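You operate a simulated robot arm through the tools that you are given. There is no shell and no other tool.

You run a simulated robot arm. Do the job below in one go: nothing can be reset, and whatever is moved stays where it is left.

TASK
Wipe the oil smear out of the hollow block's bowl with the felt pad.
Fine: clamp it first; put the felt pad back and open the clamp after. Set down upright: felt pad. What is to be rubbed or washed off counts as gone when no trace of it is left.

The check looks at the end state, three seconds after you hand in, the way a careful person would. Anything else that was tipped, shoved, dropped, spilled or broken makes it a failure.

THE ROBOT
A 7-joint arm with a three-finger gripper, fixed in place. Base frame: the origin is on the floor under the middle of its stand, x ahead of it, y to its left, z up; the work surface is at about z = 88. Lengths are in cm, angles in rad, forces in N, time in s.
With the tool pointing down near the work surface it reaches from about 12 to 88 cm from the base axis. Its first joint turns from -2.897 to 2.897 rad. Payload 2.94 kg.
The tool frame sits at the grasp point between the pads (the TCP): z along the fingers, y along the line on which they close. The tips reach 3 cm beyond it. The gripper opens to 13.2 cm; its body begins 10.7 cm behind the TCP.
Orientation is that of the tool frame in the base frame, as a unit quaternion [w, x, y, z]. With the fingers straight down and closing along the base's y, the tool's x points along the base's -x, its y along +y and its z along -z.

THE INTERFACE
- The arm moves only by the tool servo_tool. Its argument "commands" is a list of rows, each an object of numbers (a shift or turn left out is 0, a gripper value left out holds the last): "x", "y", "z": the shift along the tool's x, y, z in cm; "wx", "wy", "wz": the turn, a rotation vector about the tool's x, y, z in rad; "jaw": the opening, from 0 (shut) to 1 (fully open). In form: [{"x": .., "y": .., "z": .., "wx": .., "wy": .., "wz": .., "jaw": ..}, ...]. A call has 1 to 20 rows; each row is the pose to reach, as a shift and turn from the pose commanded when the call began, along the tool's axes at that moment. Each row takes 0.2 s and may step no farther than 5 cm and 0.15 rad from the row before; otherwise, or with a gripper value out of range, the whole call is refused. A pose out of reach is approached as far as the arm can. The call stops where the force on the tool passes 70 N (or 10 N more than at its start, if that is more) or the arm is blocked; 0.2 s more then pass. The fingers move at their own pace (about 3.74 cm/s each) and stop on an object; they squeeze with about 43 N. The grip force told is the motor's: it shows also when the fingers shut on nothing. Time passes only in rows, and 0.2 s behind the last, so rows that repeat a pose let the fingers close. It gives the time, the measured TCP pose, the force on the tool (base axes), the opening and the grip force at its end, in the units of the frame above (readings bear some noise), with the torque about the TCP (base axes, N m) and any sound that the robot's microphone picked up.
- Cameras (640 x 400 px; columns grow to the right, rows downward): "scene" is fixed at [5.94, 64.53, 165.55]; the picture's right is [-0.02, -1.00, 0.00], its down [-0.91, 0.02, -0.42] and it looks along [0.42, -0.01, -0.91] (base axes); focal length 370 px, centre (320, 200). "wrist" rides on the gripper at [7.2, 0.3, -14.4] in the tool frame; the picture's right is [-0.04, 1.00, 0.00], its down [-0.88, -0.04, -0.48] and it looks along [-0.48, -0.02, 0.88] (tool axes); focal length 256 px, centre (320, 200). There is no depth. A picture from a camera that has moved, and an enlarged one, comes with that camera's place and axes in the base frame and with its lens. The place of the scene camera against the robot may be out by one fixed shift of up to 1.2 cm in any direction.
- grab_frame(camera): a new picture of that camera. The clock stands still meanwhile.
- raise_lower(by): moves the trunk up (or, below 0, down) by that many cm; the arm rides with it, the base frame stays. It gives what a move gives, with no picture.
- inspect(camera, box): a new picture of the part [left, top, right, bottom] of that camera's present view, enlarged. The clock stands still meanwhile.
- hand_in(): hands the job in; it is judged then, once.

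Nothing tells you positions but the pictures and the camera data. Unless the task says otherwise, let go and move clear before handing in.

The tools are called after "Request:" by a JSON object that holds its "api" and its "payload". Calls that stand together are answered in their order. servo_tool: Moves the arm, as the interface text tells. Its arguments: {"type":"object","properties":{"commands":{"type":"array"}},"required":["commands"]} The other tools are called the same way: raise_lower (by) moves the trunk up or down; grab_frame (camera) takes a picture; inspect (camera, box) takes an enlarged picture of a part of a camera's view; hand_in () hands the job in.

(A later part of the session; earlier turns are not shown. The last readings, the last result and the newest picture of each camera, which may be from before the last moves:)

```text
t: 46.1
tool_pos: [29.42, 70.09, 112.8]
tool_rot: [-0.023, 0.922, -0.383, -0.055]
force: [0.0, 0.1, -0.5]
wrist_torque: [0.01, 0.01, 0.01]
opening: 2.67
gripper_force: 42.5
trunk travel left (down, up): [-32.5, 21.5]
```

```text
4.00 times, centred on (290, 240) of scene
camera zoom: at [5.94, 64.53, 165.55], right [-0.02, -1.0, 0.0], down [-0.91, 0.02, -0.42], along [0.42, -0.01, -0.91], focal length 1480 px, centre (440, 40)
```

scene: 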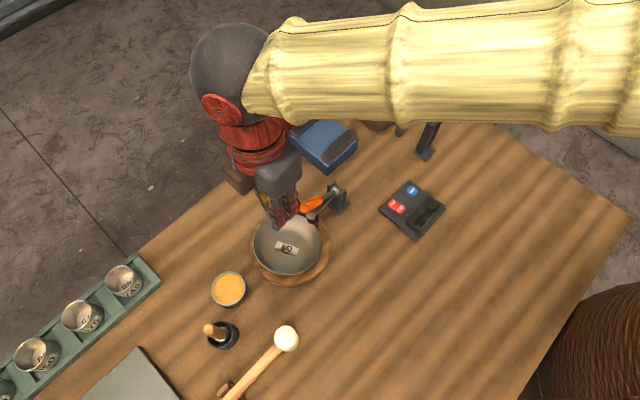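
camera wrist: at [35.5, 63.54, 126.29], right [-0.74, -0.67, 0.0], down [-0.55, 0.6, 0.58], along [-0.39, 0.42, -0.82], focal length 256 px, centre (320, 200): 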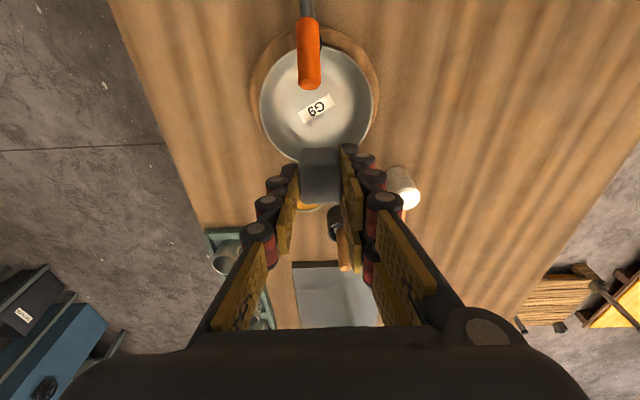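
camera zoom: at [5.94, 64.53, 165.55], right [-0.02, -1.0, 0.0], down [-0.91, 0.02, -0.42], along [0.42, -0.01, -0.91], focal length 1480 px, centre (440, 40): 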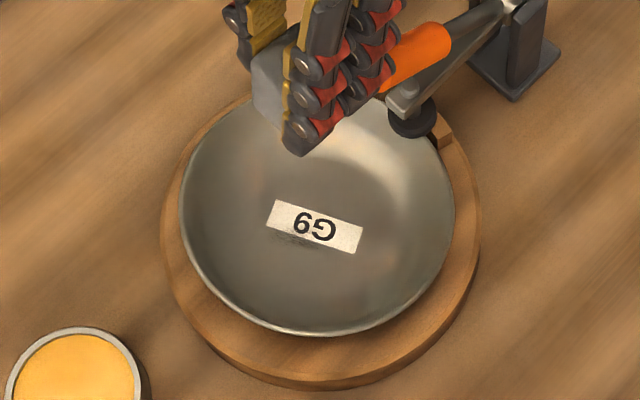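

Most of the smear is gone after one pass, and this confirms the grey block is the felt pad. I'll zoom in for leftovers.

Request:
{"api": "inspect", "payload": {"camera": "wrist", "box": [290, 88, 345, 130]}}

Request:
{"api": "inspect", "payload": {"camera": "scene", "box": [270, 228, 310, 262]}}

Request:
{"api": "inspect", "payload": {"camera": "wrist", "box": [245, 20, 390, 170]}}

```text
9.52 times, centred on (318, 109) of wrist
camera zoom: at [35.5, 63.54, 126.29], right [-0.74, -0.67, 0.0], down [-0.55, 0.6, 0.58], along [-0.39, 0.42, -0.82], focal length 2438 px, centre (344, 1067)
```

zoom: 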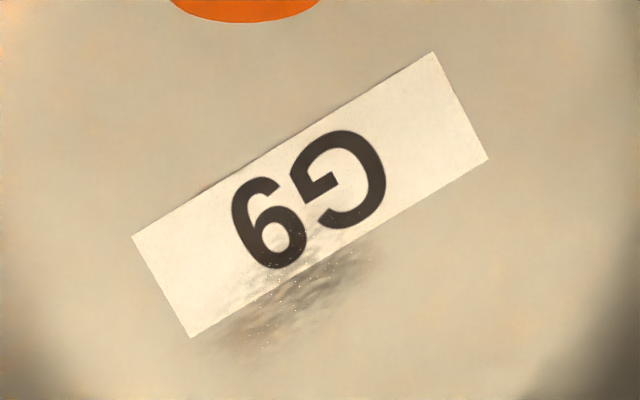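

```text
11.76 times, centred on (290, 245) of scene
camera zoom: at [5.94, 64.53, 165.55], right [-0.02, -1.0, 0.0], down [-0.91, 0.02, -0.42], along [0.42, -0.01, -0.91], focal length 4352 px, centre (673, -329)
```

zoom: 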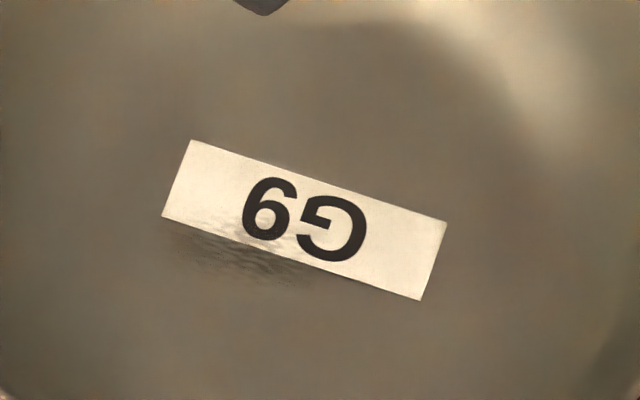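

```text
2.67 times, centred on (318, 95) of wrist
camera zoom: at [35.5, 63.54, 126.29], right [-0.74, -0.67, 0.0], down [-0.55, 0.6, 0.58], along [-0.39, 0.42, -0.82], focal length 683 px, centre (327, 480)
```

zoom: 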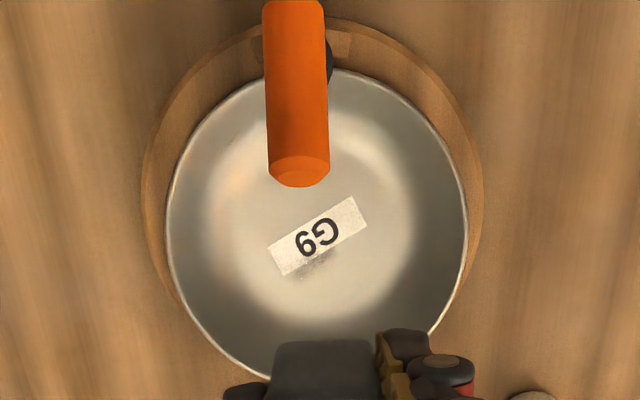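

A faint remnant is left beside the label's left end, on the handle side of my strokes. I'll come down a bit closer to the handle side so that part gets firm contact.

Request:
{"api": "servo_tool", "payload": {"commands": [{"x": 0.96, "y": -0.86, "z": 4}, {"x": 0.96, "y": -0.86, "z": 8}, {"x": 0.96, "y": -0.86, "z": 12}, {"x": 0.96, "y": -0.86, "z": 15}, {"x": 0.96, "y": -0.86, "z": 16.4}, {"x": 0.96, "y": -0.86, "z": 16.8}, {"x": 0.96, "y": -0.86, "z": 17.1}, {"x": 0.96, "y": -0.86, "z": 17.1}]}}

```text
t: 47.9
tool_pos: [29.27, 71.5, 95.88]
tool_rot: [-0.024, 0.922, -0.384, -0.055]
force: [0.2, 1.3, 4.0]
wrist_torque: [0.05, -0.06, -0.01]
opening: 2.66
gripper_force: 42.8
trunk travel left (down, up): [-32.5, 21.5]
```

Light contact at 4 N. I'll press slightly more and scrub over the remnant.

Request:
{"api": "servo_tool", "payload": {"commands": [{"z": 0.12}, {"x": -0.2, "y": -0.4, "z": 0.08}, {"x": -0.4, "y": -0.8, "z": 0}, {"x": -0.6, "y": -1.2, "z": -0.08}, {"x": -0.4, "y": -0.8, "z": 0}, {"x": -0.2, "y": -0.4, "z": 0.08}, {"z": 0.14}, {"x": 0.2, "y": 0.4, "z": 0.14}, {"x": 0.4, "y": 0.8, "z": 0.14}, {"x": 0.6, "y": 1.2, "z": 0.13}, {"x": 0.4, "y": 0.8, "z": 0.14}, {"x": 0.2, "y": 0.4, "z": 0.14}, {"z": 0.14}, {"x": -0.5, "y": 0, "z": 0.1}, {"x": -0.7, "y": -0.4, "z": 0.05}, {"x": -0.9, "y": -0.8, "z": -0.05}, {"x": -0.7, "y": -0.4, "z": 0.05}, {"x": -0.5, "y": 0, "z": 0.1}, {"x": -0.3, "y": 0.4, "z": 0.1}, {"x": -0.5, "y": 0, "z": 0.1}]}}

```text
t: 52.1
tool_pos: [28.86, 71.55, 95.86]
tool_rot: [-0.023, 0.922, -0.383, -0.054]
force: [-1.7, -6.7, 13.3]
wrist_torque: [-0.44, -0.03, -0.07]
opening: 2.65
gripper_force: 42.9
trunk travel left (down, up): [-32.5, 21.5]
```

Contact was firm at about 13 N this time. I'll lift and check again.

Request:
{"api": "servo_tool", "payload": {"commands": [{"x": -0.5, "z": -3}, {"x": -0.5, "z": -7}, {"x": -0.5, "z": -11}, {"x": -0.5, "z": -15}, {"x": -0.5, "z": -17}, {"x": -0.5, "z": -17}]}}

Request:
{"api": "grab_frame", "payload": {"camera": "wrist"}}

Request:
{"api": "inspect", "payload": {"camera": "wrist", "box": [285, 80, 345, 125]}}

Request:
{"api": "inspect", "payload": {"camera": "scene", "box": [270, 225, 314, 262]}}

```text
t: 53.5
tool_pos: [30.08, 70.7, 112.72]
tool_rot: [-0.024, 0.922, -0.384, -0.053]
force: [0.3, -0.5, 0.1]
wrist_torque: [-0.02, 0.0, -0.01]
opening: 2.64
gripper_force: 43.2
trunk travel left (down, up): [-32.5, 21.5]
```

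```text
taken
camera wrist: at [36.16, 64.18, 126.18], right [-0.74, -0.67, 0.0], down [-0.55, 0.6, 0.58], along [-0.39, 0.42, -0.82], focal length 256 px, centre (320, 200)
```

wrist: 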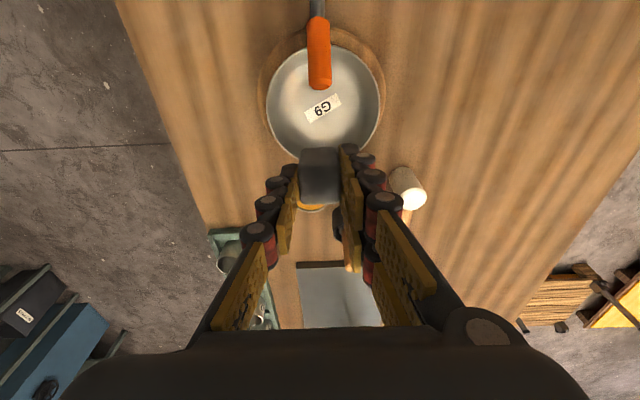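

```text
8.89 times, centred on (315, 102) of wrist
camera zoom: at [36.16, 64.18, 126.18], right [-0.74, -0.67, 0.0], down [-0.55, 0.6, 0.58], along [-0.39, 0.42, -0.82], focal length 2276 px, centre (364, 1067)
```

zoom: 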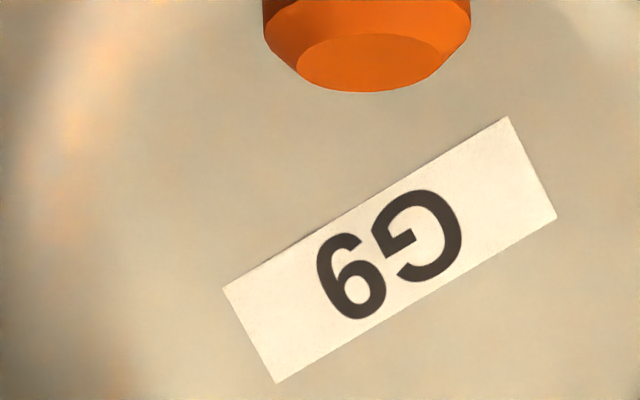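

```text
10.81 times, centred on (292, 244) of scene
camera zoom: at [5.94, 64.53, 165.55], right [-0.02, -1.0, 0.0], down [-0.91, 0.02, -0.42], along [0.42, -0.01, -0.91], focal length 3999 px, centre (623, -270)
```

zoom: 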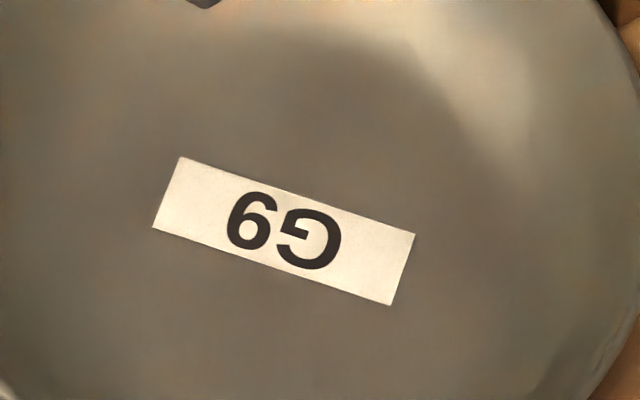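

The smear looks gone. I'll zoom even more tightly along the label's lower edge to check for faint traces.

Request:
{"api": "inspect", "payload": {"camera": "wrist", "box": [300, 104, 330, 124]}}

Request:
{"api": "inspect", "payload": {"camera": "wrist", "box": [318, 92, 348, 112]}}

Request:
{"api": "inspect", "payload": {"camera": "scene", "box": [276, 236, 304, 256]}}

Request:
{"api": "inspect", "payload": {"camera": "scene", "box": [240, 190, 350, 290]}}

```text
16.00 times, centred on (315, 114) of wrist
camera zoom: at [36.16, 64.18, 126.18], right [-0.74, -0.67, 0.0], down [-0.55, 0.6, 0.58], along [-0.39, 0.42, -0.82], focal length 4096 px, centre (400, 1576)
```

zoom: 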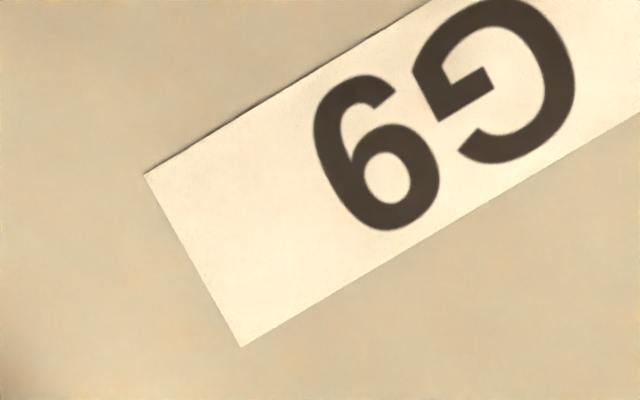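

```text
16.00 times, centred on (333, 102) of wrist
camera zoom: at [36.16, 64.18, 126.18], right [-0.74, -0.67, 0.0], down [-0.55, 0.6, 0.58], along [-0.39, 0.42, -0.82], focal length 4096 px, centre (112, 1768)
```

zoom: 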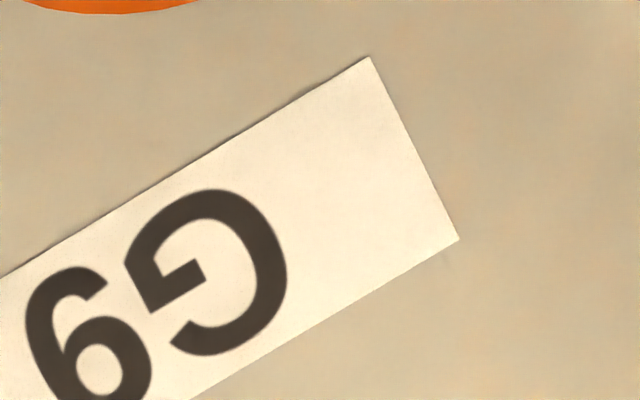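

```text
16.00 times, centred on (290, 246) of scene
camera zoom: at [5.94, 64.53, 165.55], right [-0.02, -1.0, 0.0], down [-0.91, 0.02, -0.42], along [0.42, -0.01, -0.91], focal length 5918 px, centre (800, -536)
```

zoom: 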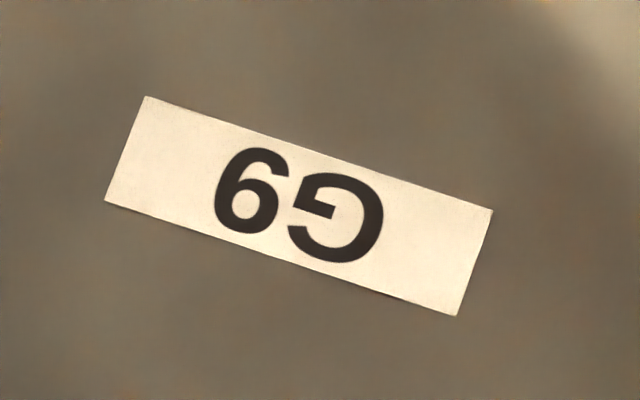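

```text
4.00 times, centred on (295, 240) of scene
camera zoom: at [5.94, 64.53, 165.55], right [-0.02, -1.0, 0.0], down [-0.91, 0.02, -0.42], along [0.42, -0.01, -0.91], focal length 1480 px, centre (420, 40)
```

zoom: 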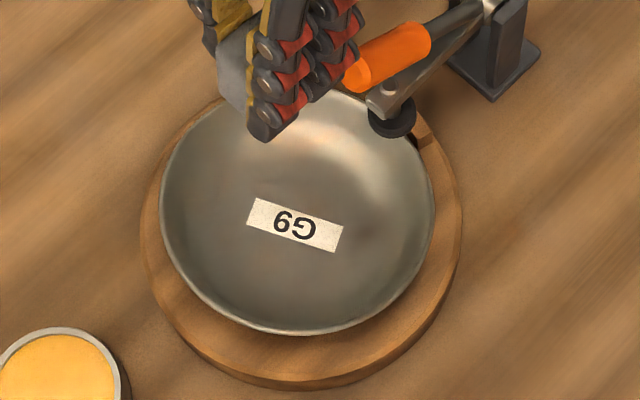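

It looks clean apart from a possible very faint shade near the label's right corner. I'll zoom there.

Request:
{"api": "inspect", "payload": {"camera": "wrist", "box": [332, 98, 348, 110]}}

Request:
{"api": "inspect", "payload": {"camera": "wrist", "box": [304, 114, 322, 126]}}

Request:
{"api": "inspect", "payload": {"camera": "wrist", "box": [318, 104, 336, 116]}}

```text
16.00 times, centred on (340, 104) of wrist
camera zoom: at [36.16, 64.18, 126.18], right [-0.74, -0.67, 0.0], down [-0.55, 0.6, 0.58], along [-0.39, 0.42, -0.82], focal length 4096 px, centre (0, 1736)
```

zoom: 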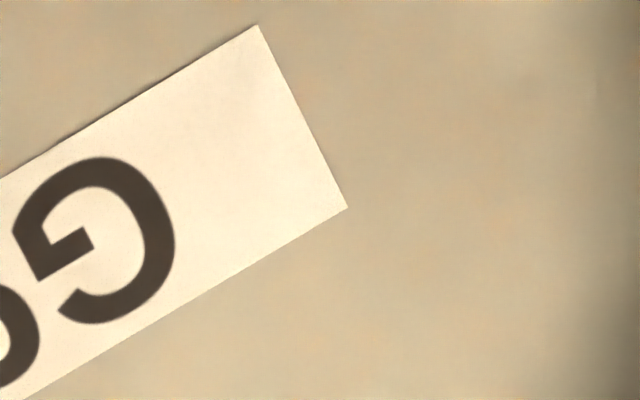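

```text
16.00 times, centred on (313, 120) of wrist
camera zoom: at [36.16, 64.18, 126.18], right [-0.74, -0.67, 0.0], down [-0.55, 0.6, 0.58], along [-0.39, 0.42, -0.82], focal length 4096 px, centre (432, 1480)
```

zoom: 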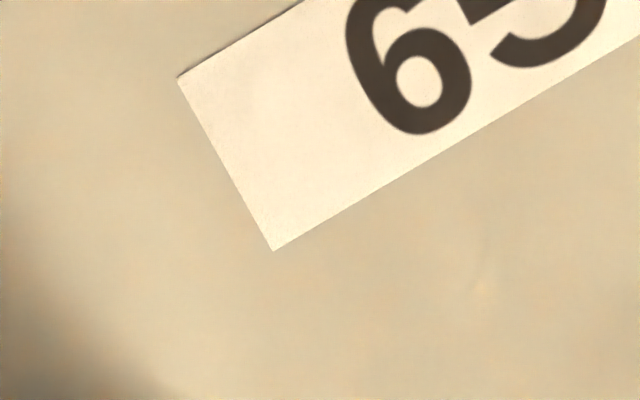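

```text
16.00 times, centred on (327, 110) of wrist
camera zoom: at [36.16, 64.18, 126.18], right [-0.74, -0.67, 0.0], down [-0.55, 0.6, 0.58], along [-0.39, 0.42, -0.82], focal length 4096 px, centre (208, 1640)
```

zoom: 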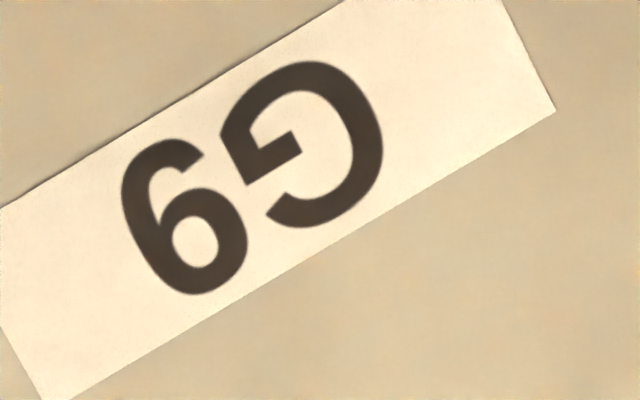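

No trace is visible at 16×. For certainty I'll make one more light pass over the whole band before putting the pad back.

Request:
{"api": "servo_tool", "payload": {"commands": [{"x": 0.89, "y": 0.8, "z": 4}, {"x": 0.89, "y": 0.8, "z": 8}, {"x": 0.89, "y": 0.8, "z": 12}, {"x": 0.89, "y": 0.8, "z": 15}, {"x": 0.89, "y": 0.8, "z": 16.4}, {"x": 0.89, "y": 0.8, "z": 16.75}, {"x": 0.89, "y": 0.8, "z": 16.95}, {"x": 0.89, "y": 0.8, "z": 16.95}]}}

```text
t: 55.3
tool_pos: [28.84, 71.07, 95.67]
tool_rot: [-0.025, 0.922, -0.383, -0.055]
force: [0.0, 0.9, 4.4]
wrist_torque: [0.01, -0.07, 0.01]
opening: 2.65
gripper_force: 42.8
trunk travel left (down, up): [-32.5, 21.5]
```

Request:
{"api": "servo_tool", "payload": {"commands": [{"z": 0.12}, {"x": 0.24, "y": 0.44, "z": 0.1}, {"x": 0.48, "y": 0.88, "z": 0.06}, {"x": 0.57, "y": 1.2, "z": 0.02}, {"x": 0.24, "y": 0.44, "z": 0.1}, {"z": 0.12}, {"x": -0.24, "y": -0.44, "z": 0.1}, {"x": -0.48, "y": -0.88, "z": 0.07}, {"x": -0.72, "y": -1.32, "z": 0.02}, {"x": -0.9, "y": -1.7, "z": -0.04}, {"x": -0.72, "y": -1.32, "z": 0.02}, {"x": -0.48, "y": -0.88, "z": 0.07}, {"x": -0.8, "y": -0.5, "z": 0.04}, {"x": -0.5, "y": 0, "z": 0.07}, {"x": -0.2, "y": 0.5, "z": 0.1}, {"x": 0.1, "y": 1.1, "z": 0.06}, {"x": -0.2, "y": 0.5, "z": 0.1}, {"x": -0.5, "y": 0, "z": 0.07}, {"x": -0.5, "y": 0, "z": -1}, {"x": -0.5, "y": 0, "z": -3}]}}

Request:
{"api": "servo_tool", "payload": {"commands": [{"z": -4}, {"z": -8}, {"z": -12}, {"z": -14.5}, {"z": -14.5}]}}

Request:
{"api": "grab_frame", "payload": {"camera": "wrist"}}

Request:
{"api": "inspect", "payload": {"camera": "scene", "box": [240, 190, 350, 290]}}

```text
t: 59.5
tool_pos: [28.57, 71.08, 98.83]
tool_rot: [-0.024, 0.922, -0.384, -0.055]
force: [-0.1, 0.2, -1.0]
wrist_torque: [0.02, -0.02, 0.0]
opening: 2.67
gripper_force: 43.1
trunk travel left (down, up): [-32.5, 21.5]
```

```text
t: 60.7
tool_pos: [29.79, 69.9, 113.18]
tool_rot: [-0.024, 0.921, -0.384, -0.054]
force: [-0.5, 0.4, -0.1]
wrist_torque: [0.0, -0.03, 0.02]
opening: 2.63
gripper_force: 42.7
trunk travel left (down, up): [-32.5, 21.5]
```

```text
taken
camera wrist: at [35.89, 63.31, 126.65], right [-0.74, -0.67, 0.0], down [-0.55, 0.6, 0.58], along [-0.39, 0.42, -0.82], focal length 256 px, centre (320, 200)
```

wrist: 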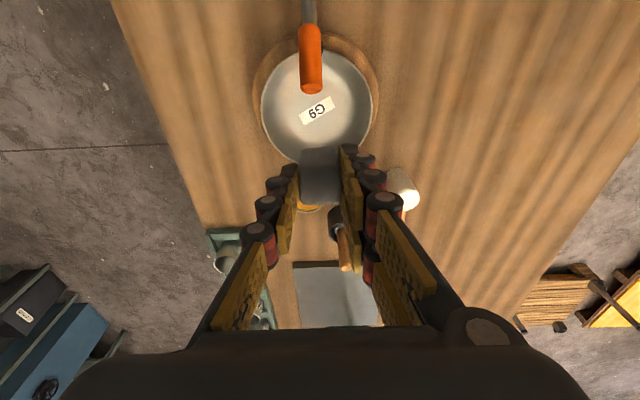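

```text
4.00 times, centred on (295, 240) of scene
camera zoom: at [5.94, 64.53, 165.55], right [-0.02, -1.0, 0.0], down [-0.91, 0.02, -0.42], along [0.42, -0.01, -0.91], focal length 1480 px, centre (420, 40)
```

zoom: 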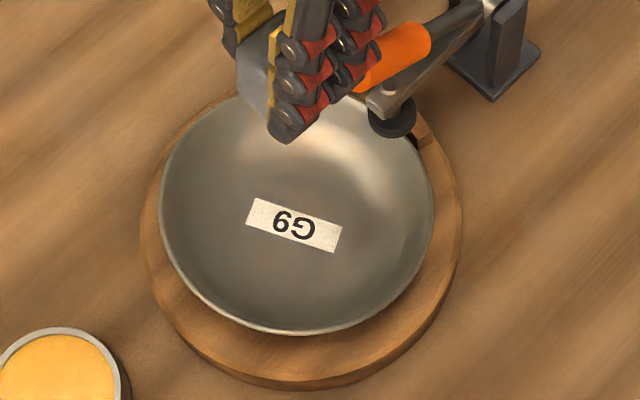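

The bowl is clean. I'll straighten the tool and carry the pad back to its original spot at about (29.6, 51.8).

Request:
{"api": "servo_tool", "payload": {"commands": [{"z": -0.5, "wy": 0.06}, {"z": -1, "wy": 0.118}, {"z": -1.5, "wy": 0.118}, {"z": -1.5, "wy": 0.118}]}}

Request:
{"api": "inspect", "payload": {"camera": "wrist", "box": [290, 70, 350, 120]}}

```text
t: 61.7
tool_pos: [29.92, 69.82, 114.65]
tool_rot: [-0.001, 0.923, -0.384, -0.001]
force: [0.4, 0.2, -1.3]
wrist_torque: [0.02, 0.0, -0.02]
opening: 2.68
gripper_force: 43.1
trunk travel left (down, up): [-32.5, 21.5]
```

```text
8.00 times, centred on (320, 95) of wrist
camera zoom: at [34.81, 64.4, 129.11], right [-0.74, -0.67, 0.0], down [-0.59, 0.65, 0.48], along [-0.32, 0.35, -0.88], focal length 2048 px, centre (320, 1040)
```

zoom: 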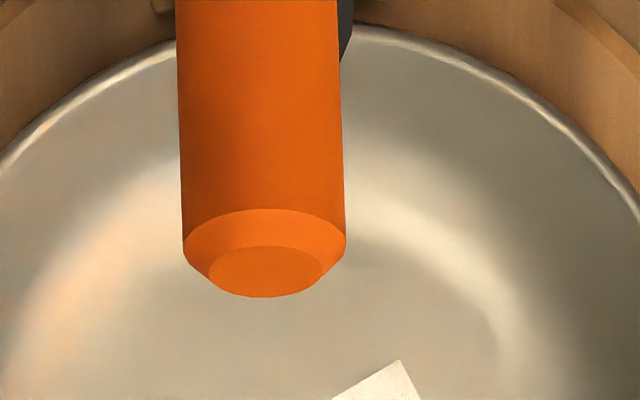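

Request:
{"api": "servo_tool", "payload": {"commands": [{"x": 2.5, "y": 2.58}, {"x": 5, "y": 5.17}, {"x": 7.5, "y": 7.75}, {"x": 10, "y": 10.3}, {"x": 12.53, "y": 12.92}, {"x": 12.53, "y": 12.92}]}}

Request:
{"api": "grab_frame", "payload": {"camera": "wrist"}}

Request:
{"api": "inspect", "payload": {"camera": "scene", "box": [240, 190, 350, 290]}}

```text
t: 63.1
tool_pos: [29.54, 51.69, 114.64]
tool_rot: [-0.002, 0.923, -0.385, 0.001]
force: [0.3, -0.2, -0.3]
wrist_torque: [-0.04, 0.02, 0.0]
opening: 2.69
gripper_force: 42.9
trunk travel left (down, up): [-32.5, 21.5]
```

```text
taken
camera wrist: at [34.46, 46.35, 129.07], right [-0.74, -0.67, 0.0], down [-0.59, 0.65, 0.48], along [-0.32, 0.35, -0.88], focal length 256 px, centre (320, 200)
```

wrist: 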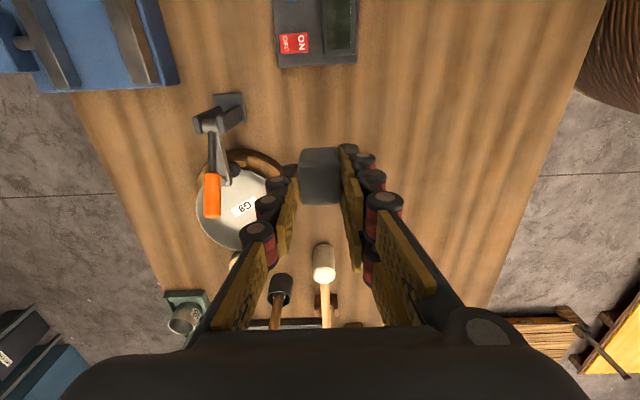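

```text
4.00 times, centred on (295, 240) of scene
camera zoom: at [5.94, 64.53, 165.55], right [-0.02, -1.0, 0.0], down [-0.91, 0.02, -0.42], along [0.42, -0.01, -0.91], focal length 1480 px, centre (420, 40)
```

zoom: 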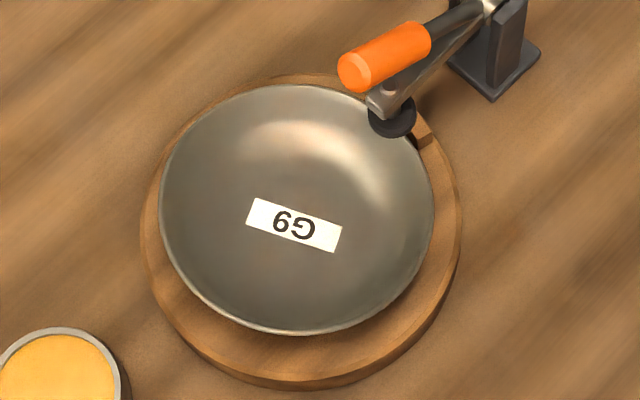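

Now I'll lower the pad to the table, slowly at the end.

Request:
{"api": "servo_tool", "payload": {"commands": [{"y": -0.1, "z": 4.5}, {"y": -0.1, "z": 9}, {"y": -0.1, "z": 13.5}, {"y": -0.1, "z": 17.5}, {"y": -0.1, "z": 20}, {"y": -0.1, "z": 20.8}, {"y": -0.1, "z": 21.2}, {"y": -0.1, "z": 21.4}, {"y": -0.1, "z": 21.4}]}}

Request:
{"api": "grab_frame", "payload": {"camera": "wrist"}}

```text
t: 65.1
tool_pos: [29.61, 51.91, 93.25]
tool_rot: [-0.001, 0.923, -0.385, 0.0]
force: [0.2, 0.6, -0.5]
wrist_torque: [0.0, 0.0, -0.02]
opening: 2.64
gripper_force: 43.2
trunk travel left (down, up): [-32.5, 21.5]
```

```text
taken
camera wrist: at [34.57, 46.52, 107.66], right [-0.74, -0.67, 0.0], down [-0.59, 0.65, 0.48], along [-0.32, 0.35, -0.88], focal length 256 px, centre (320, 200)
```

wrist: 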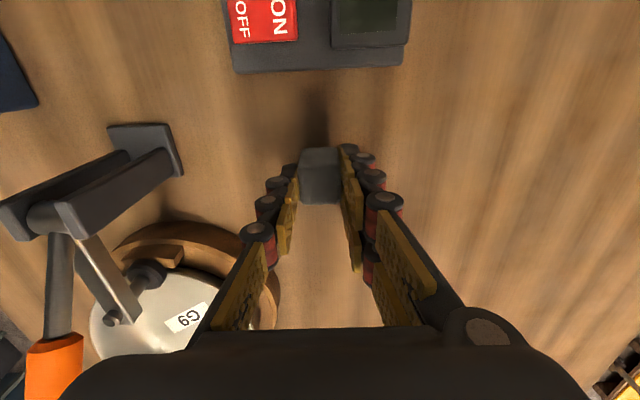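

Request:
{"api": "servo_tool", "payload": {"commands": [{"z": 0.15}, {"z": 0.3}, {"z": 0.42}, {"z": 0.42}]}}

```text
t: 66.1
tool_pos: [29.6, 51.89, 92.84]
tool_rot: [-0.001, 0.923, -0.385, 0.0]
force: [-0.8, 0.3, -1.0]
wrist_torque: [0.0, -0.02, -0.01]
opening: 2.66
gripper_force: 43.1
trunk travel left (down, up): [-32.5, 21.5]
```

Request:
{"api": "servo_tool", "payload": {"commands": [{"z": 0.05}, {"z": 0.08}, {"z": 0.08}]}}

```text
t: 66.9
tool_pos: [29.64, 51.97, 92.64]
tool_rot: [-0.001, 0.923, -0.384, 0.0]
force: [1.2, -0.2, 0.1]
wrist_torque: [0.01, 0.01, 0.0]
opening: 2.65
gripper_force: 43.2
trunk travel left (down, up): [-32.5, 21.5]
```

Request:
{"api": "servo_tool", "payload": {"commands": [{"z": 0.05}, {"z": 0.1}, {"z": 0.1}]}}

```text
t: 67.7
tool_pos: [29.71, 51.84, 92.68]
tool_rot: [-0.003, 0.923, -0.384, -0.001]
force: [0.1, -0.4, 3.5]
wrist_torque: [-0.04, 0.1, 0.02]
opening: 2.65
gripper_force: 43.1
trunk travel left (down, up): [-32.5, 21.5]
```

The pad is touching the table with 3.5 N. I'll release it.

Request:
{"api": "servo_tool", "payload": {"commands": [{"jaw": 0.3}, {"jaw": 0.45}, {"jaw": 0.6}, {"jaw": 0.6}, {"jaw": 0.6}]}}

Request:
{"api": "grab_frame", "payload": {"camera": "wrist"}}

```text
t: 68.9
tool_pos: [29.74, 51.9, 92.66]
tool_rot: [-0.001, 0.923, -0.384, 0.0]
force: [-0.5, 0.5, -0.4]
wrist_torque: [0.02, 0.01, -0.02]
opening: 7.91
gripper_force: 0.0
trunk travel left (down, up): [-32.5, 21.5]
```

```text
taken
camera wrist: at [34.59, 46.51, 107.1], right [-0.74, -0.67, 0.0], down [-0.59, 0.65, 0.48], along [-0.32, 0.35, -0.88], focal length 256 px, centre (320, 200)
```

wrist: 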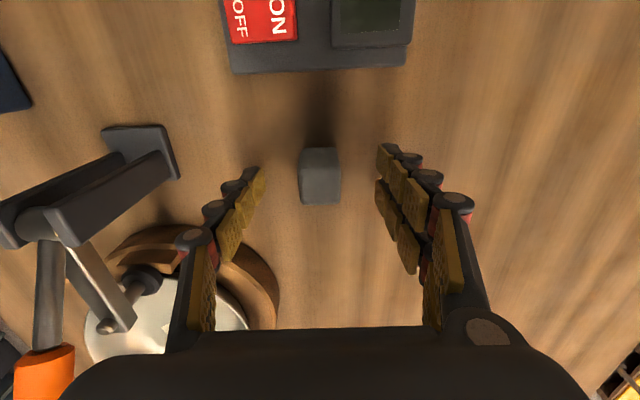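

The pad stands upright where it was. Before lifting away, I'll zoom on the clamp from this low viewpoint to measure its closed geometry for opening it.

Request:
{"api": "inspect", "payload": {"camera": "wrist", "box": [0, 110, 200, 400]}}

Request:
{"api": "inspect", "payload": {"camera": "scene", "box": [290, 160, 360, 230]}}

```text
1.38 times, centred on (100, 255) of wrist
camera zoom: at [34.59, 46.51, 107.1], right [-0.74, -0.67, 0.0], down [-0.59, 0.65, 0.48], along [-0.32, 0.35, -0.88], focal length 353 px, centre (623, 124)
```

zoom: 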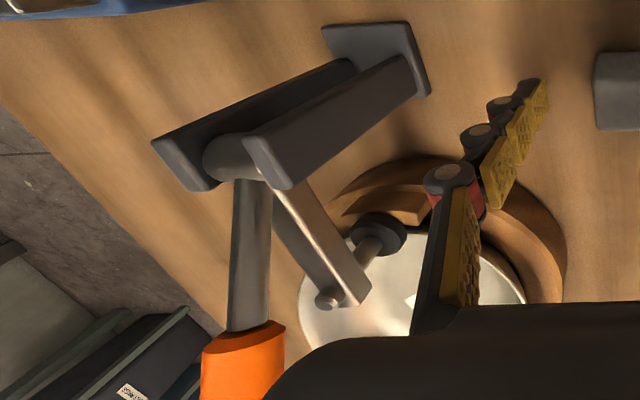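

```text
5.71 times, centred on (325, 195) of scene
camera zoom: at [5.94, 64.53, 165.55], right [-0.02, -1.0, 0.0], down [-0.91, 0.02, -0.42], along [0.42, -0.01, -0.91], focal length 2114 px, centre (291, 229)
```

zoom: 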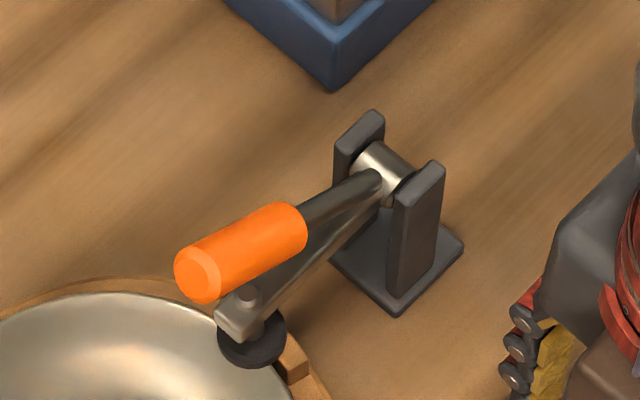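

The pivot is near (39.65, 60.75, 96.4) and the handle now leans about 57° forward, its end at (32.8, 67.4, 102.7). I'll lift away from the pad and go above the handle to swing the clamp open again.

Request:
{"api": "servo_tool", "payload": {"commands": [{"z": -2}, {"z": -6}, {"z": -10.5}, {"z": -15}, {"z": -19.5}, {"z": -24}, {"x": -1.84, "y": -3.3, "z": -24}, {"x": -3.67, "y": -6.6, "z": -24}, {"x": -5.5, "y": -9.9, "z": -24}, {"x": -7.34, "y": -13.2, "z": -24}, {"x": -7.34, "y": -13.2, "z": -24}]}}

Request:
{"api": "grab_frame", "payload": {"camera": "wrist"}}

Request:
{"api": "inspect", "payload": {"camera": "scene", "box": [350, 215, 410, 265]}}

```text
t: 71.3
tool_pos: [33.76, 66.26, 116.71]
tool_rot: [-0.002, 0.923, -0.384, 0.0]
force: [-0.4, 0.6, 1.0]
wrist_torque: [0.01, 0.02, 0.04]
opening: 7.91
gripper_force: 0.0
trunk travel left (down, up): [-32.5, 21.5]
```

```text
taken
camera wrist: at [38.68, 60.9, 131.25], right [-0.74, -0.67, 0.0], down [-0.59, 0.65, 0.48], along [-0.32, 0.35, -0.88], focal length 256 px, centre (320, 200)
```

wrist: 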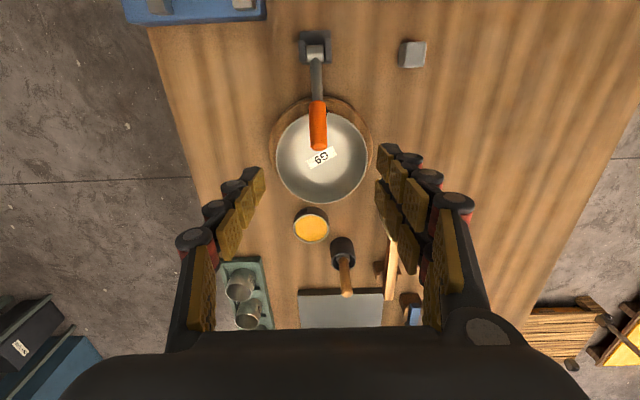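

```text
8.00 times, centred on (380, 240) of scene
camera zoom: at [5.94, 64.53, 165.55], right [-0.02, -1.0, 0.0], down [-0.91, 0.02, -0.42], along [0.42, -0.01, -0.91], focal length 2959 px, centre (-160, -120)
```

zoom: 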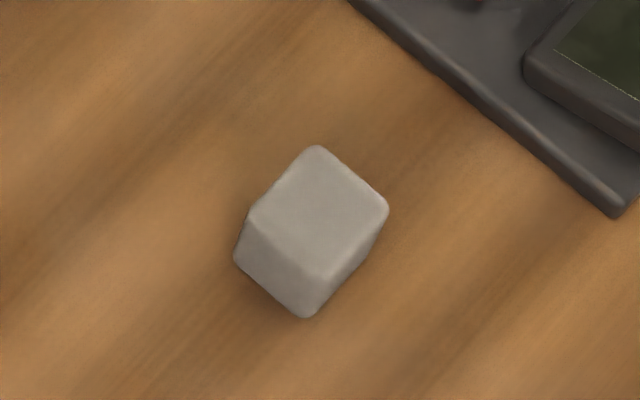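

The pad is upright at its old place. Now I'll pitch the tool to line up with the leaning handle while still high above it.

Request:
{"api": "servo_tool", "payload": {"commands": [{"wy": 0.14}, {"wy": 0.28}, {"wy": 0.42}, {"wy": 0.56}, {"wy": 0.7}, {"wy": 0.84}, {"wy": 0.98}, {"wy": 0.98}]}}

Request:
{"api": "grab_frame", "payload": {"camera": "wrist"}}

```text
t: 73.1
tool_pos: [33.85, 66.29, 116.58]
tool_rot: [0.18, 0.814, -0.34, 0.435]
force: [-0.2, 0.4, -0.5]
wrist_torque: [0.0, 0.01, -0.01]
opening: 7.91
gripper_force: 0.0
trunk travel left (down, up): [-32.5, 21.5]
```

```text
taken
camera wrist: at [28.02, 71.69, 130.8], right [-0.73, -0.69, -0.04], down [-0.6, 0.66, -0.46], along [0.34, -0.31, -0.88], focal length 256 px, centre (320, 200)
```

wrist: 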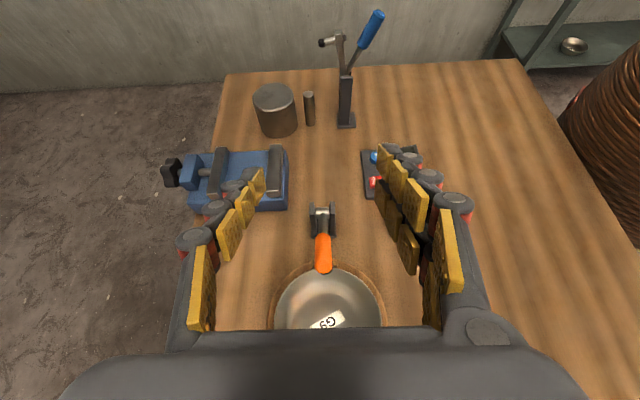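

The pitched pose is reachable. I'll lower straight down so the open fingers straddle the handle.

Request:
{"api": "servo_tool", "payload": {"commands": [{"x": -3.3, "z": 2.2}, {"x": -6.6, "z": 4.45}, {"x": -9.1, "z": 6.1}, {"x": -11.2, "z": 7.5}, {"x": -12.45, "z": 8.36}, {"x": -12.45, "z": 8.36}]}}

Request:
{"api": "grab_frame", "payload": {"camera": "wrist"}}

Request:
{"api": "grab_frame", "payload": {"camera": "scene"}}

```text
t: 74.5
tool_pos: [33.79, 66.34, 101.64]
tool_rot: [0.18, 0.815, -0.341, 0.433]
force: [-0.4, 0.3, 0.2]
wrist_torque: [0.0, -0.02, 0.0]
opening: 7.93
gripper_force: 0.1
trunk travel left (down, up): [-32.5, 21.5]
```

```text
taken
camera wrist: at [28.08, 71.7, 115.75], right [-0.73, -0.69, -0.04], down [-0.6, 0.66, -0.46], along [0.34, -0.31, -0.89], focal length 256 px, centre (320, 200)
```

wrist: 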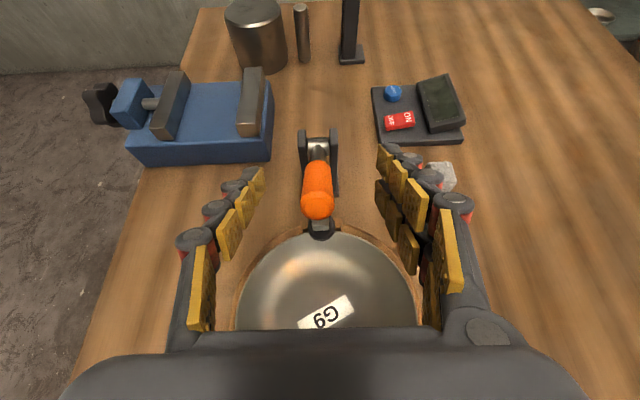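

```text
taken
```

scene: 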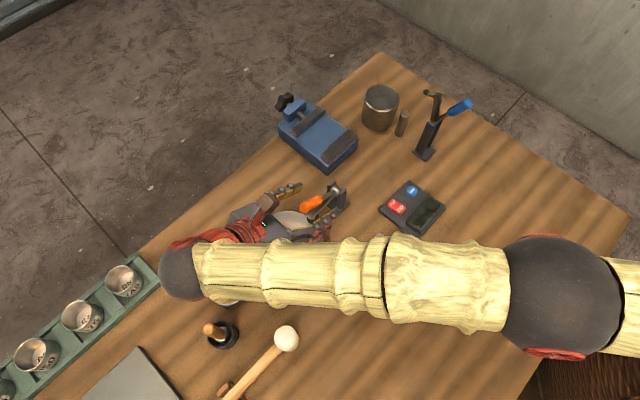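

The handle is centred between the fingers. I'll grip it.

Request:
{"api": "servo_tool", "payload": {"commands": [{"jaw": 0.3}, {"jaw": 0.25}, {"jaw": 0.2}, {"jaw": 0.1}, {"jaw": 0}, {"jaw": 0}, {"jaw": 0}, {"jaw": 0}]}}

Request:
{"api": "grab_frame", "payload": {"camera": "wrist"}}

```text
t: 76.3
tool_pos: [33.9, 66.49, 101.54]
tool_rot: [0.179, 0.815, -0.34, 0.434]
force: [14.2, 11.7, 0.6]
wrist_torque: [0.32, -0.04, 0.45]
opening: 1.83
gripper_force: 43.5
trunk travel left (down, up): [-32.5, 21.5]
```

```text
taken
camera wrist: at [28.25, 71.81, 115.74], right [-0.73, -0.69, -0.04], down [-0.6, 0.66, -0.46], along [0.34, -0.31, -0.89], focal length 256 px, centre (320, 200)
```

wrist: 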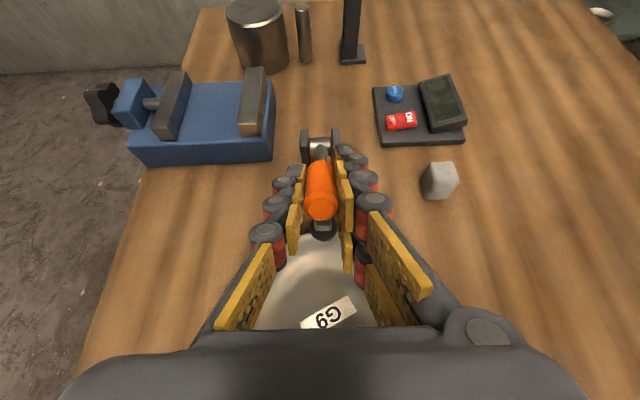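

The handle is held, with an 18 N sideways preload because it was slightly off centre. I'll relieve that and start swinging the lever back up about the pivot.

Request:
{"api": "servo_tool", "payload": {"commands": [{"y": -0.3}, {"x": 0.57, "y": -0.33, "z": 0.01, "wy": -0.06}, {"x": 1.151, "y": -0.35, "z": 0.038, "wy": -0.12}, {"x": 1.151, "y": -0.35, "z": 0.038, "wy": -0.12}]}}

Request:
{"api": "grab_frame", "payload": {"camera": "wrist"}}

```text
t: 77.3
tool_pos: [34.49, 65.96, 102.48]
tool_rot: [0.161, 0.839, -0.35, 0.384]
force: [-1.6, -13.4, -6.5]
wrist_torque: [-0.56, -0.22, -0.22]
opening: 1.82
gripper_force: 44.0
trunk travel left (down, up): [-32.5, 21.5]
```

```text
taken
camera wrist: at [30.0, 70.18, 117.47], right [-0.73, -0.68, -0.03], down [-0.63, 0.69, -0.35], along [0.26, -0.24, -0.93], focal length 256 px, centre (320, 200)
```

wrist: 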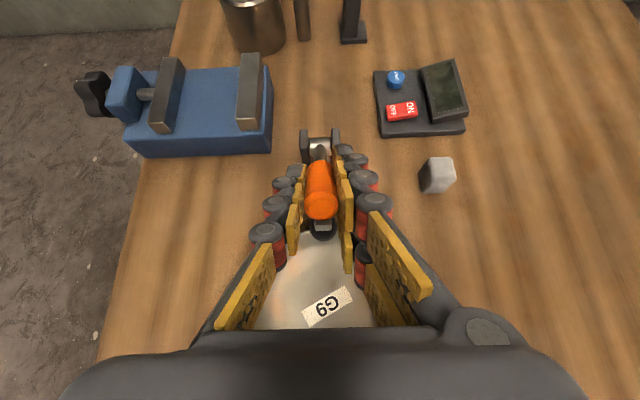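

The lever moves easily. I'll correct the small sideways and radial offsets and continue the backward swing.

Request:
{"api": "servo_tool", "payload": {"commands": [{"x": 1.151, "y": 0.2, "z": 0.238, "wy": -0.12}, {"x": 2.29, "y": 0.2, "z": 0.414, "wy": -0.24}, {"x": 3.4, "y": 0.2, "z": 0.723, "wy": -0.36}, {"x": 3.4, "y": 0.2, "z": 0.723, "wy": -0.36}]}}

Request:
{"api": "grab_frame", "payload": {"camera": "wrist"}}

```text
t: 78.3
tool_pos: [36.34, 64.28, 104.66]
tool_rot: [0.093, 0.895, -0.372, 0.227]
force: [-5.6, 5.0, -6.1]
wrist_torque: [0.61, 0.68, 0.06]
opening: 1.79
gripper_force: 43.4
trunk travel left (down, up): [-32.5, 21.5]
```

```text
taken
camera wrist: at [35.79, 64.25, 120.85], right [-0.73, -0.68, -0.02], down [-0.68, 0.74, 0.0], along [0.02, 0.02, -1.0], focal length 256 px, centre (320, 200)
```

wrist: 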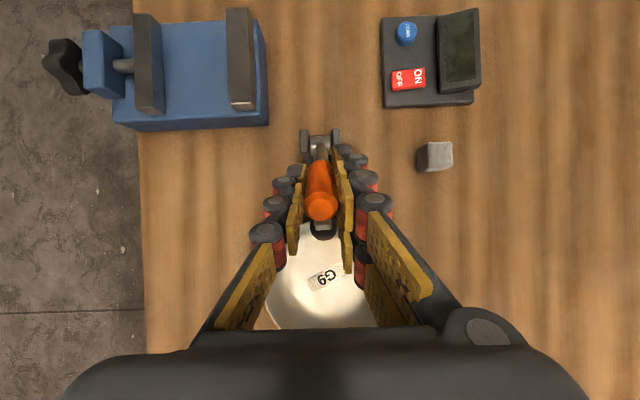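

The swing is following the arc well with small forces. I'll continue.

Request:
{"api": "servo_tool", "payload": {"commands": [{"x": 1.151, "z": 0.038, "wy": -0.12}, {"x": 2.29, "z": 0.214, "wy": -0.24}, {"x": 3.4, "z": 0.523, "wy": -0.36}, {"x": 4.462, "z": 0.965, "wy": -0.48}, {"x": 4.462, "z": 0.965, "wy": -0.48}]}}

Request:
{"api": "grab_frame", "payload": {"camera": "wrist"}}

```text
t: 79.5
tool_pos: [39.52, 60.88, 105.81]
tool_rot: [0.003, 0.923, -0.384, 0.008]
force: [-3.4, 7.7, -6.6]
wrist_torque: [0.78, 0.49, 0.1]
opening: 1.81
gripper_force: 43.9
trunk travel left (down, up): [-32.5, 21.5]
```

```text
taken
camera wrist: at [44.21, 55.8, 120.5], right [-0.74, -0.67, 0.0], down [-0.6, 0.66, 0.46], along [-0.31, 0.34, -0.89], focal length 256 px, centre (320, 200)
```

wrist: 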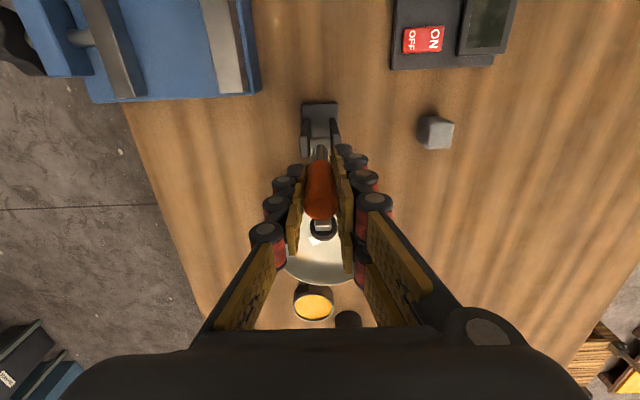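

The handle is about upright now. Another 25° brings it to where it started; I'll go most of the way and then finish gently.

Request:
{"api": "servo_tool", "payload": {"commands": [{"x": 1.151, "z": 0.038, "wy": -0.12}, {"x": 2.29, "z": 0.214, "wy": -0.24}, {"x": 3.4, "z": 0.523, "wy": -0.36}, {"x": 3.4, "z": 0.523, "wy": -0.36}]}}

Request:
{"api": "grab_frame", "payload": {"camera": "wrist"}}

Request:
{"api": "inspect", "payload": {"camera": "scene", "box": [240, 100, 420, 290]}}

```text
t: 80.5
tool_pos: [41.93, 58.56, 105.32]
tool_rot: [-0.065, 0.91, -0.378, -0.157]
force: [2.8, 7.7, -8.1]
wrist_torque: [0.43, -0.07, -0.01]
opening: 1.81
gripper_force: 43.7
trunk travel left (down, up): [-32.5, 21.5]
```

```text
taken
camera wrist: at [49.93, 50.08, 116.59], right [-0.74, -0.68, 0.01], down [-0.44, 0.5, 0.74], along [-0.51, 0.54, -0.67], focal length 256 px, centre (320, 200)
```

wrist: 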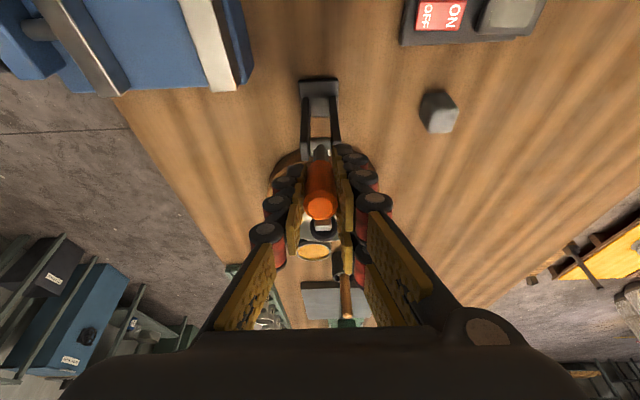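

```text
2.11 times, centred on (330, 195) of scene
camera zoom: at [5.94, 64.53, 165.55], right [-0.02, -1.0, 0.0], down [-0.91, 0.02, -0.42], along [0.42, -0.01, -0.91], focal length 779 px, centre (299, 210)
```

zoom: 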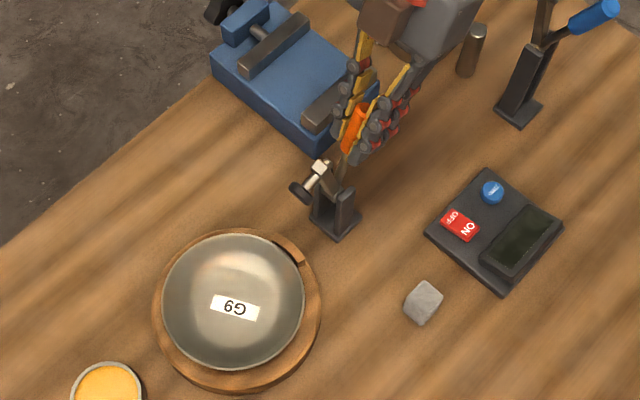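

The clamp arm is up again, about 5° short of its starting angle. I'll ease it back the rest of the way.

Request:
{"api": "servo_tool", "payload": {"commands": [{"x": 0.38, "z": 0.0, "wy": -0.04}, {"x": 0.77, "z": 0.01, "wy": -0.08}, {"x": 0.77, "z": 0.01, "wy": -0.08}]}}

Request:
{"api": "inspect", "payload": {"camera": "scene", "box": [300, 140, 380, 220]}}

```text
t: 81.3
tool_pos: [42.54, 58.05, 105.26]
tool_rot: [-0.08, 0.903, -0.375, -0.194]
force: [3.9, 6.0, -10.2]
wrist_torque: [0.07, -0.14, 0.02]
opening: 1.83
gripper_force: 43.4
trunk travel left (down, up): [-32.5, 21.5]
```

```text
5.00 times, centred on (340, 180) of scene
camera zoom: at [5.94, 64.53, 165.55], right [-0.02, -1.0, 0.0], down [-0.91, 0.02, -0.42], along [0.42, -0.01, -0.91], focal length 1850 px, centre (220, 300)
```

zoom: 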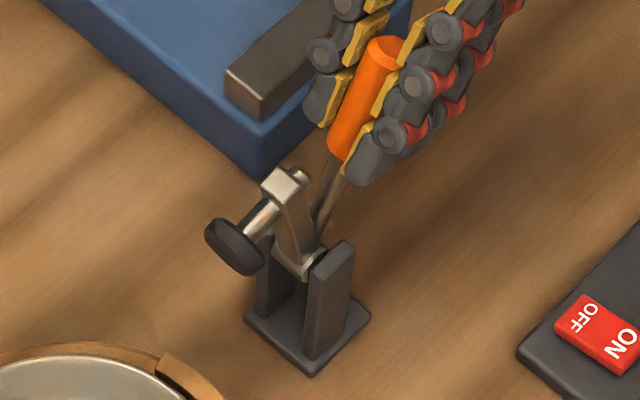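

It nearly matches the starting picture. I'll nudge it a bit more, then release.

Request:
{"api": "servo_tool", "payload": {"commands": [{"x": 0.25, "z": 0.0, "wy": -0.026}, {"x": 0.32, "z": 0.0, "wy": -0.034}, {"x": 0.32, "z": 0.0, "wy": -0.034}]}}

Request:
{"api": "inspect", "payload": {"camera": "scene", "box": [300, 140, 380, 220]}}

```text
t: 82.1
tool_pos: [42.56, 57.88, 104.93]
tool_rot: [-0.087, 0.9, -0.373, -0.208]
force: [-0.4, 6.8, -11.2]
wrist_torque: [-0.57, -0.81, -0.03]
opening: 1.82
gripper_force: 43.8
trunk travel left (down, up): [-32.5, 21.5]
```

```text
5.00 times, centred on (340, 180) of scene
camera zoom: at [5.94, 64.53, 165.55], right [-0.02, -1.0, 0.0], down [-0.91, 0.02, -0.42], along [0.42, -0.01, -0.91], focal length 1850 px, centre (220, 300)
```

zoom: 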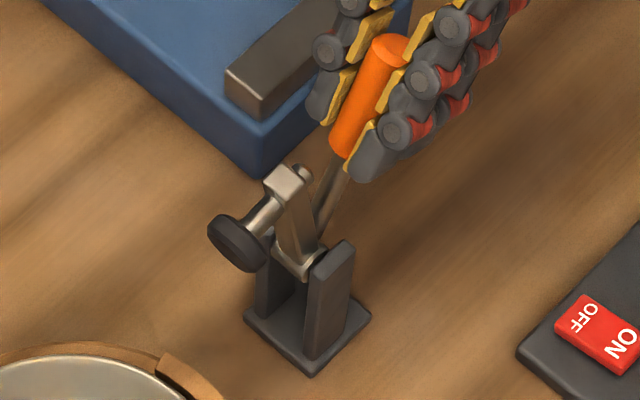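

The lever is back exactly where it began, at its stop. I'll open the fingers and watch that it stays.

Request:
{"api": "servo_tool", "payload": {"commands": [{"jaw": 0.2}, {"jaw": 0.35}, {"jaw": 0.5}, {"jaw": 0.5}, {"jaw": 0.5}]}}

Request:
{"api": "inspect", "payload": {"camera": "scene", "box": [300, 140, 380, 220]}}

Request:
{"api": "grab_frame", "payload": {"camera": "wrist"}}

```text
t: 83.3
tool_pos: [42.61, 57.77, 105.12]
tool_rot: [-0.087, 0.9, -0.374, -0.207]
force: [-0.3, 0.2, 0.3]
wrist_torque: [-0.01, 0.0, -0.03]
opening: 6.59
gripper_force: 0.1
trunk travel left (down, up): [-32.5, 21.5]
```

```text
5.00 times, centred on (340, 180) of scene
camera zoom: at [5.94, 64.53, 165.55], right [-0.02, -1.0, 0.0], down [-0.91, 0.02, -0.42], along [0.42, -0.01, -0.91], focal length 1850 px, centre (220, 300)
```

zoom: 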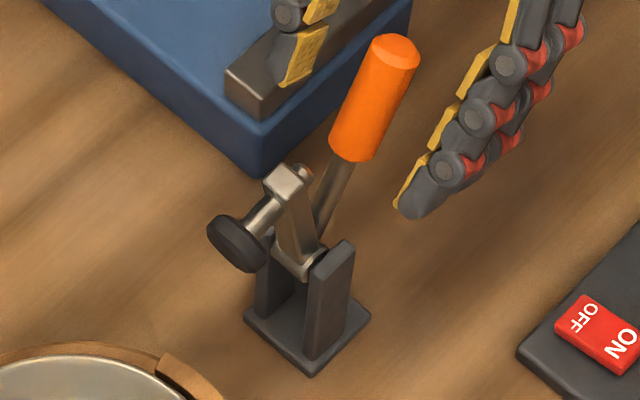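

```text
taken
camera wrist: at [51.42, 48.47, 114.93], right [-0.74, -0.68, 0.02], down [-0.38, 0.44, 0.81], along [-0.56, 0.59, -0.58], focal length 256 px, centre (320, 200)
```

wrist: 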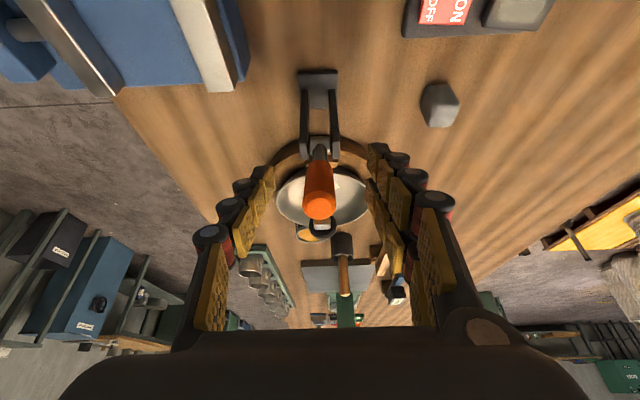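

The clamp stays open. I'll lift straight up off the handle and straighten the tool.

Request:
{"api": "servo_tool", "payload": {"commands": [{"x": -1.3, "z": -2.7}, {"x": -2.6, "z": -5.4}, {"x": -4.3, "z": -9}, {"x": -6.1, "z": -12.6}, {"x": -6.1, "z": -12.6, "wy": 0.14}, {"x": -6.1, "z": -12.6, "wy": 0.28}, {"x": -6.1, "z": -12.6, "wy": 0.42}, {"x": -6.1, "z": -12.6, "wy": 0.45}]}}

Request:
{"api": "grab_frame", "payload": {"camera": "scene"}}

Request:
{"api": "inspect", "payload": {"camera": "scene", "box": [240, 140, 380, 290]}}

Request:
{"api": "grab_frame", "payload": {"camera": "wrist"}}

```text
t: 85.1
tool_pos: [42.69, 57.75, 119.16]
tool_rot: [-0.002, 0.923, -0.385, -0.001]
force: [0.1, 0.0, -0.2]
wrist_torque: [-0.03, 0.05, 0.02]
opening: 6.62
gripper_force: 0.0
trunk travel left (down, up): [-32.5, 21.5]
```

```text
taken
```

scene: 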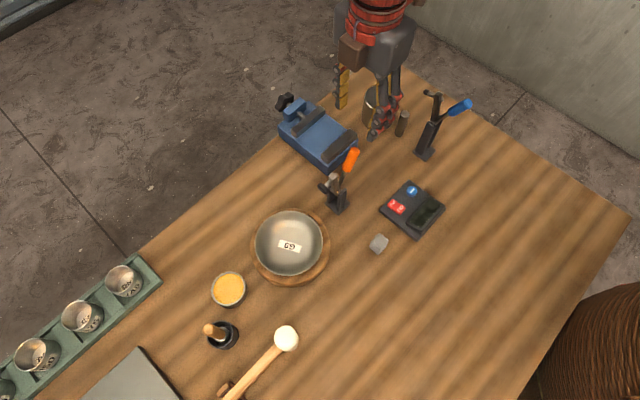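

```text
2.67 times, centred on (310, 215) of scene
camera zoom: at [5.94, 64.53, 165.55], right [-0.02, -1.0, 0.0], down [-0.91, 0.02, -0.42], along [0.42, -0.01, -0.91], focal length 986 px, centre (347, 160)
```

zoom: 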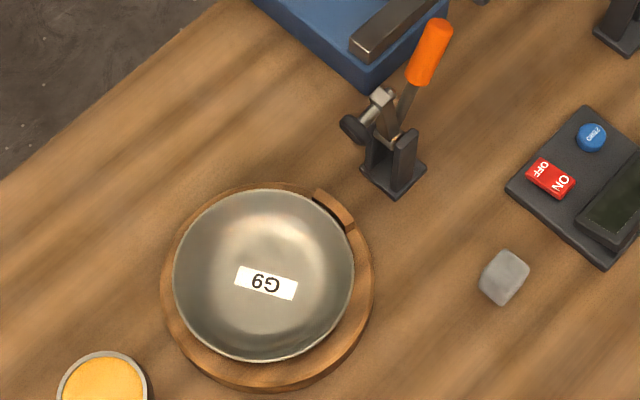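

```text
taken
camera wrist: at [47.56, 52.33, 133.59], right [-0.74, -0.67, 0.0], down [-0.59, 0.65, 0.48], along [-0.32, 0.36, -0.88], focal length 256 px, centre (320, 200)
```

wrist: 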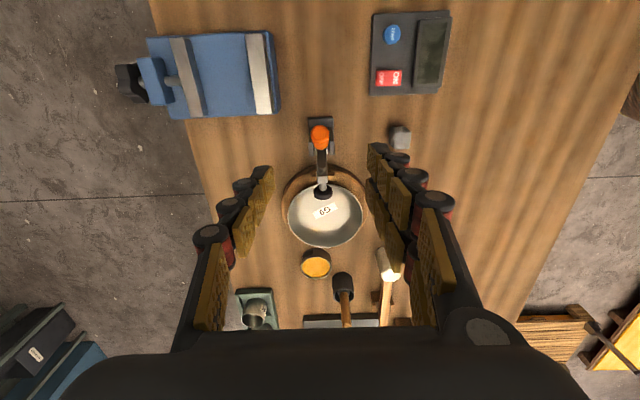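

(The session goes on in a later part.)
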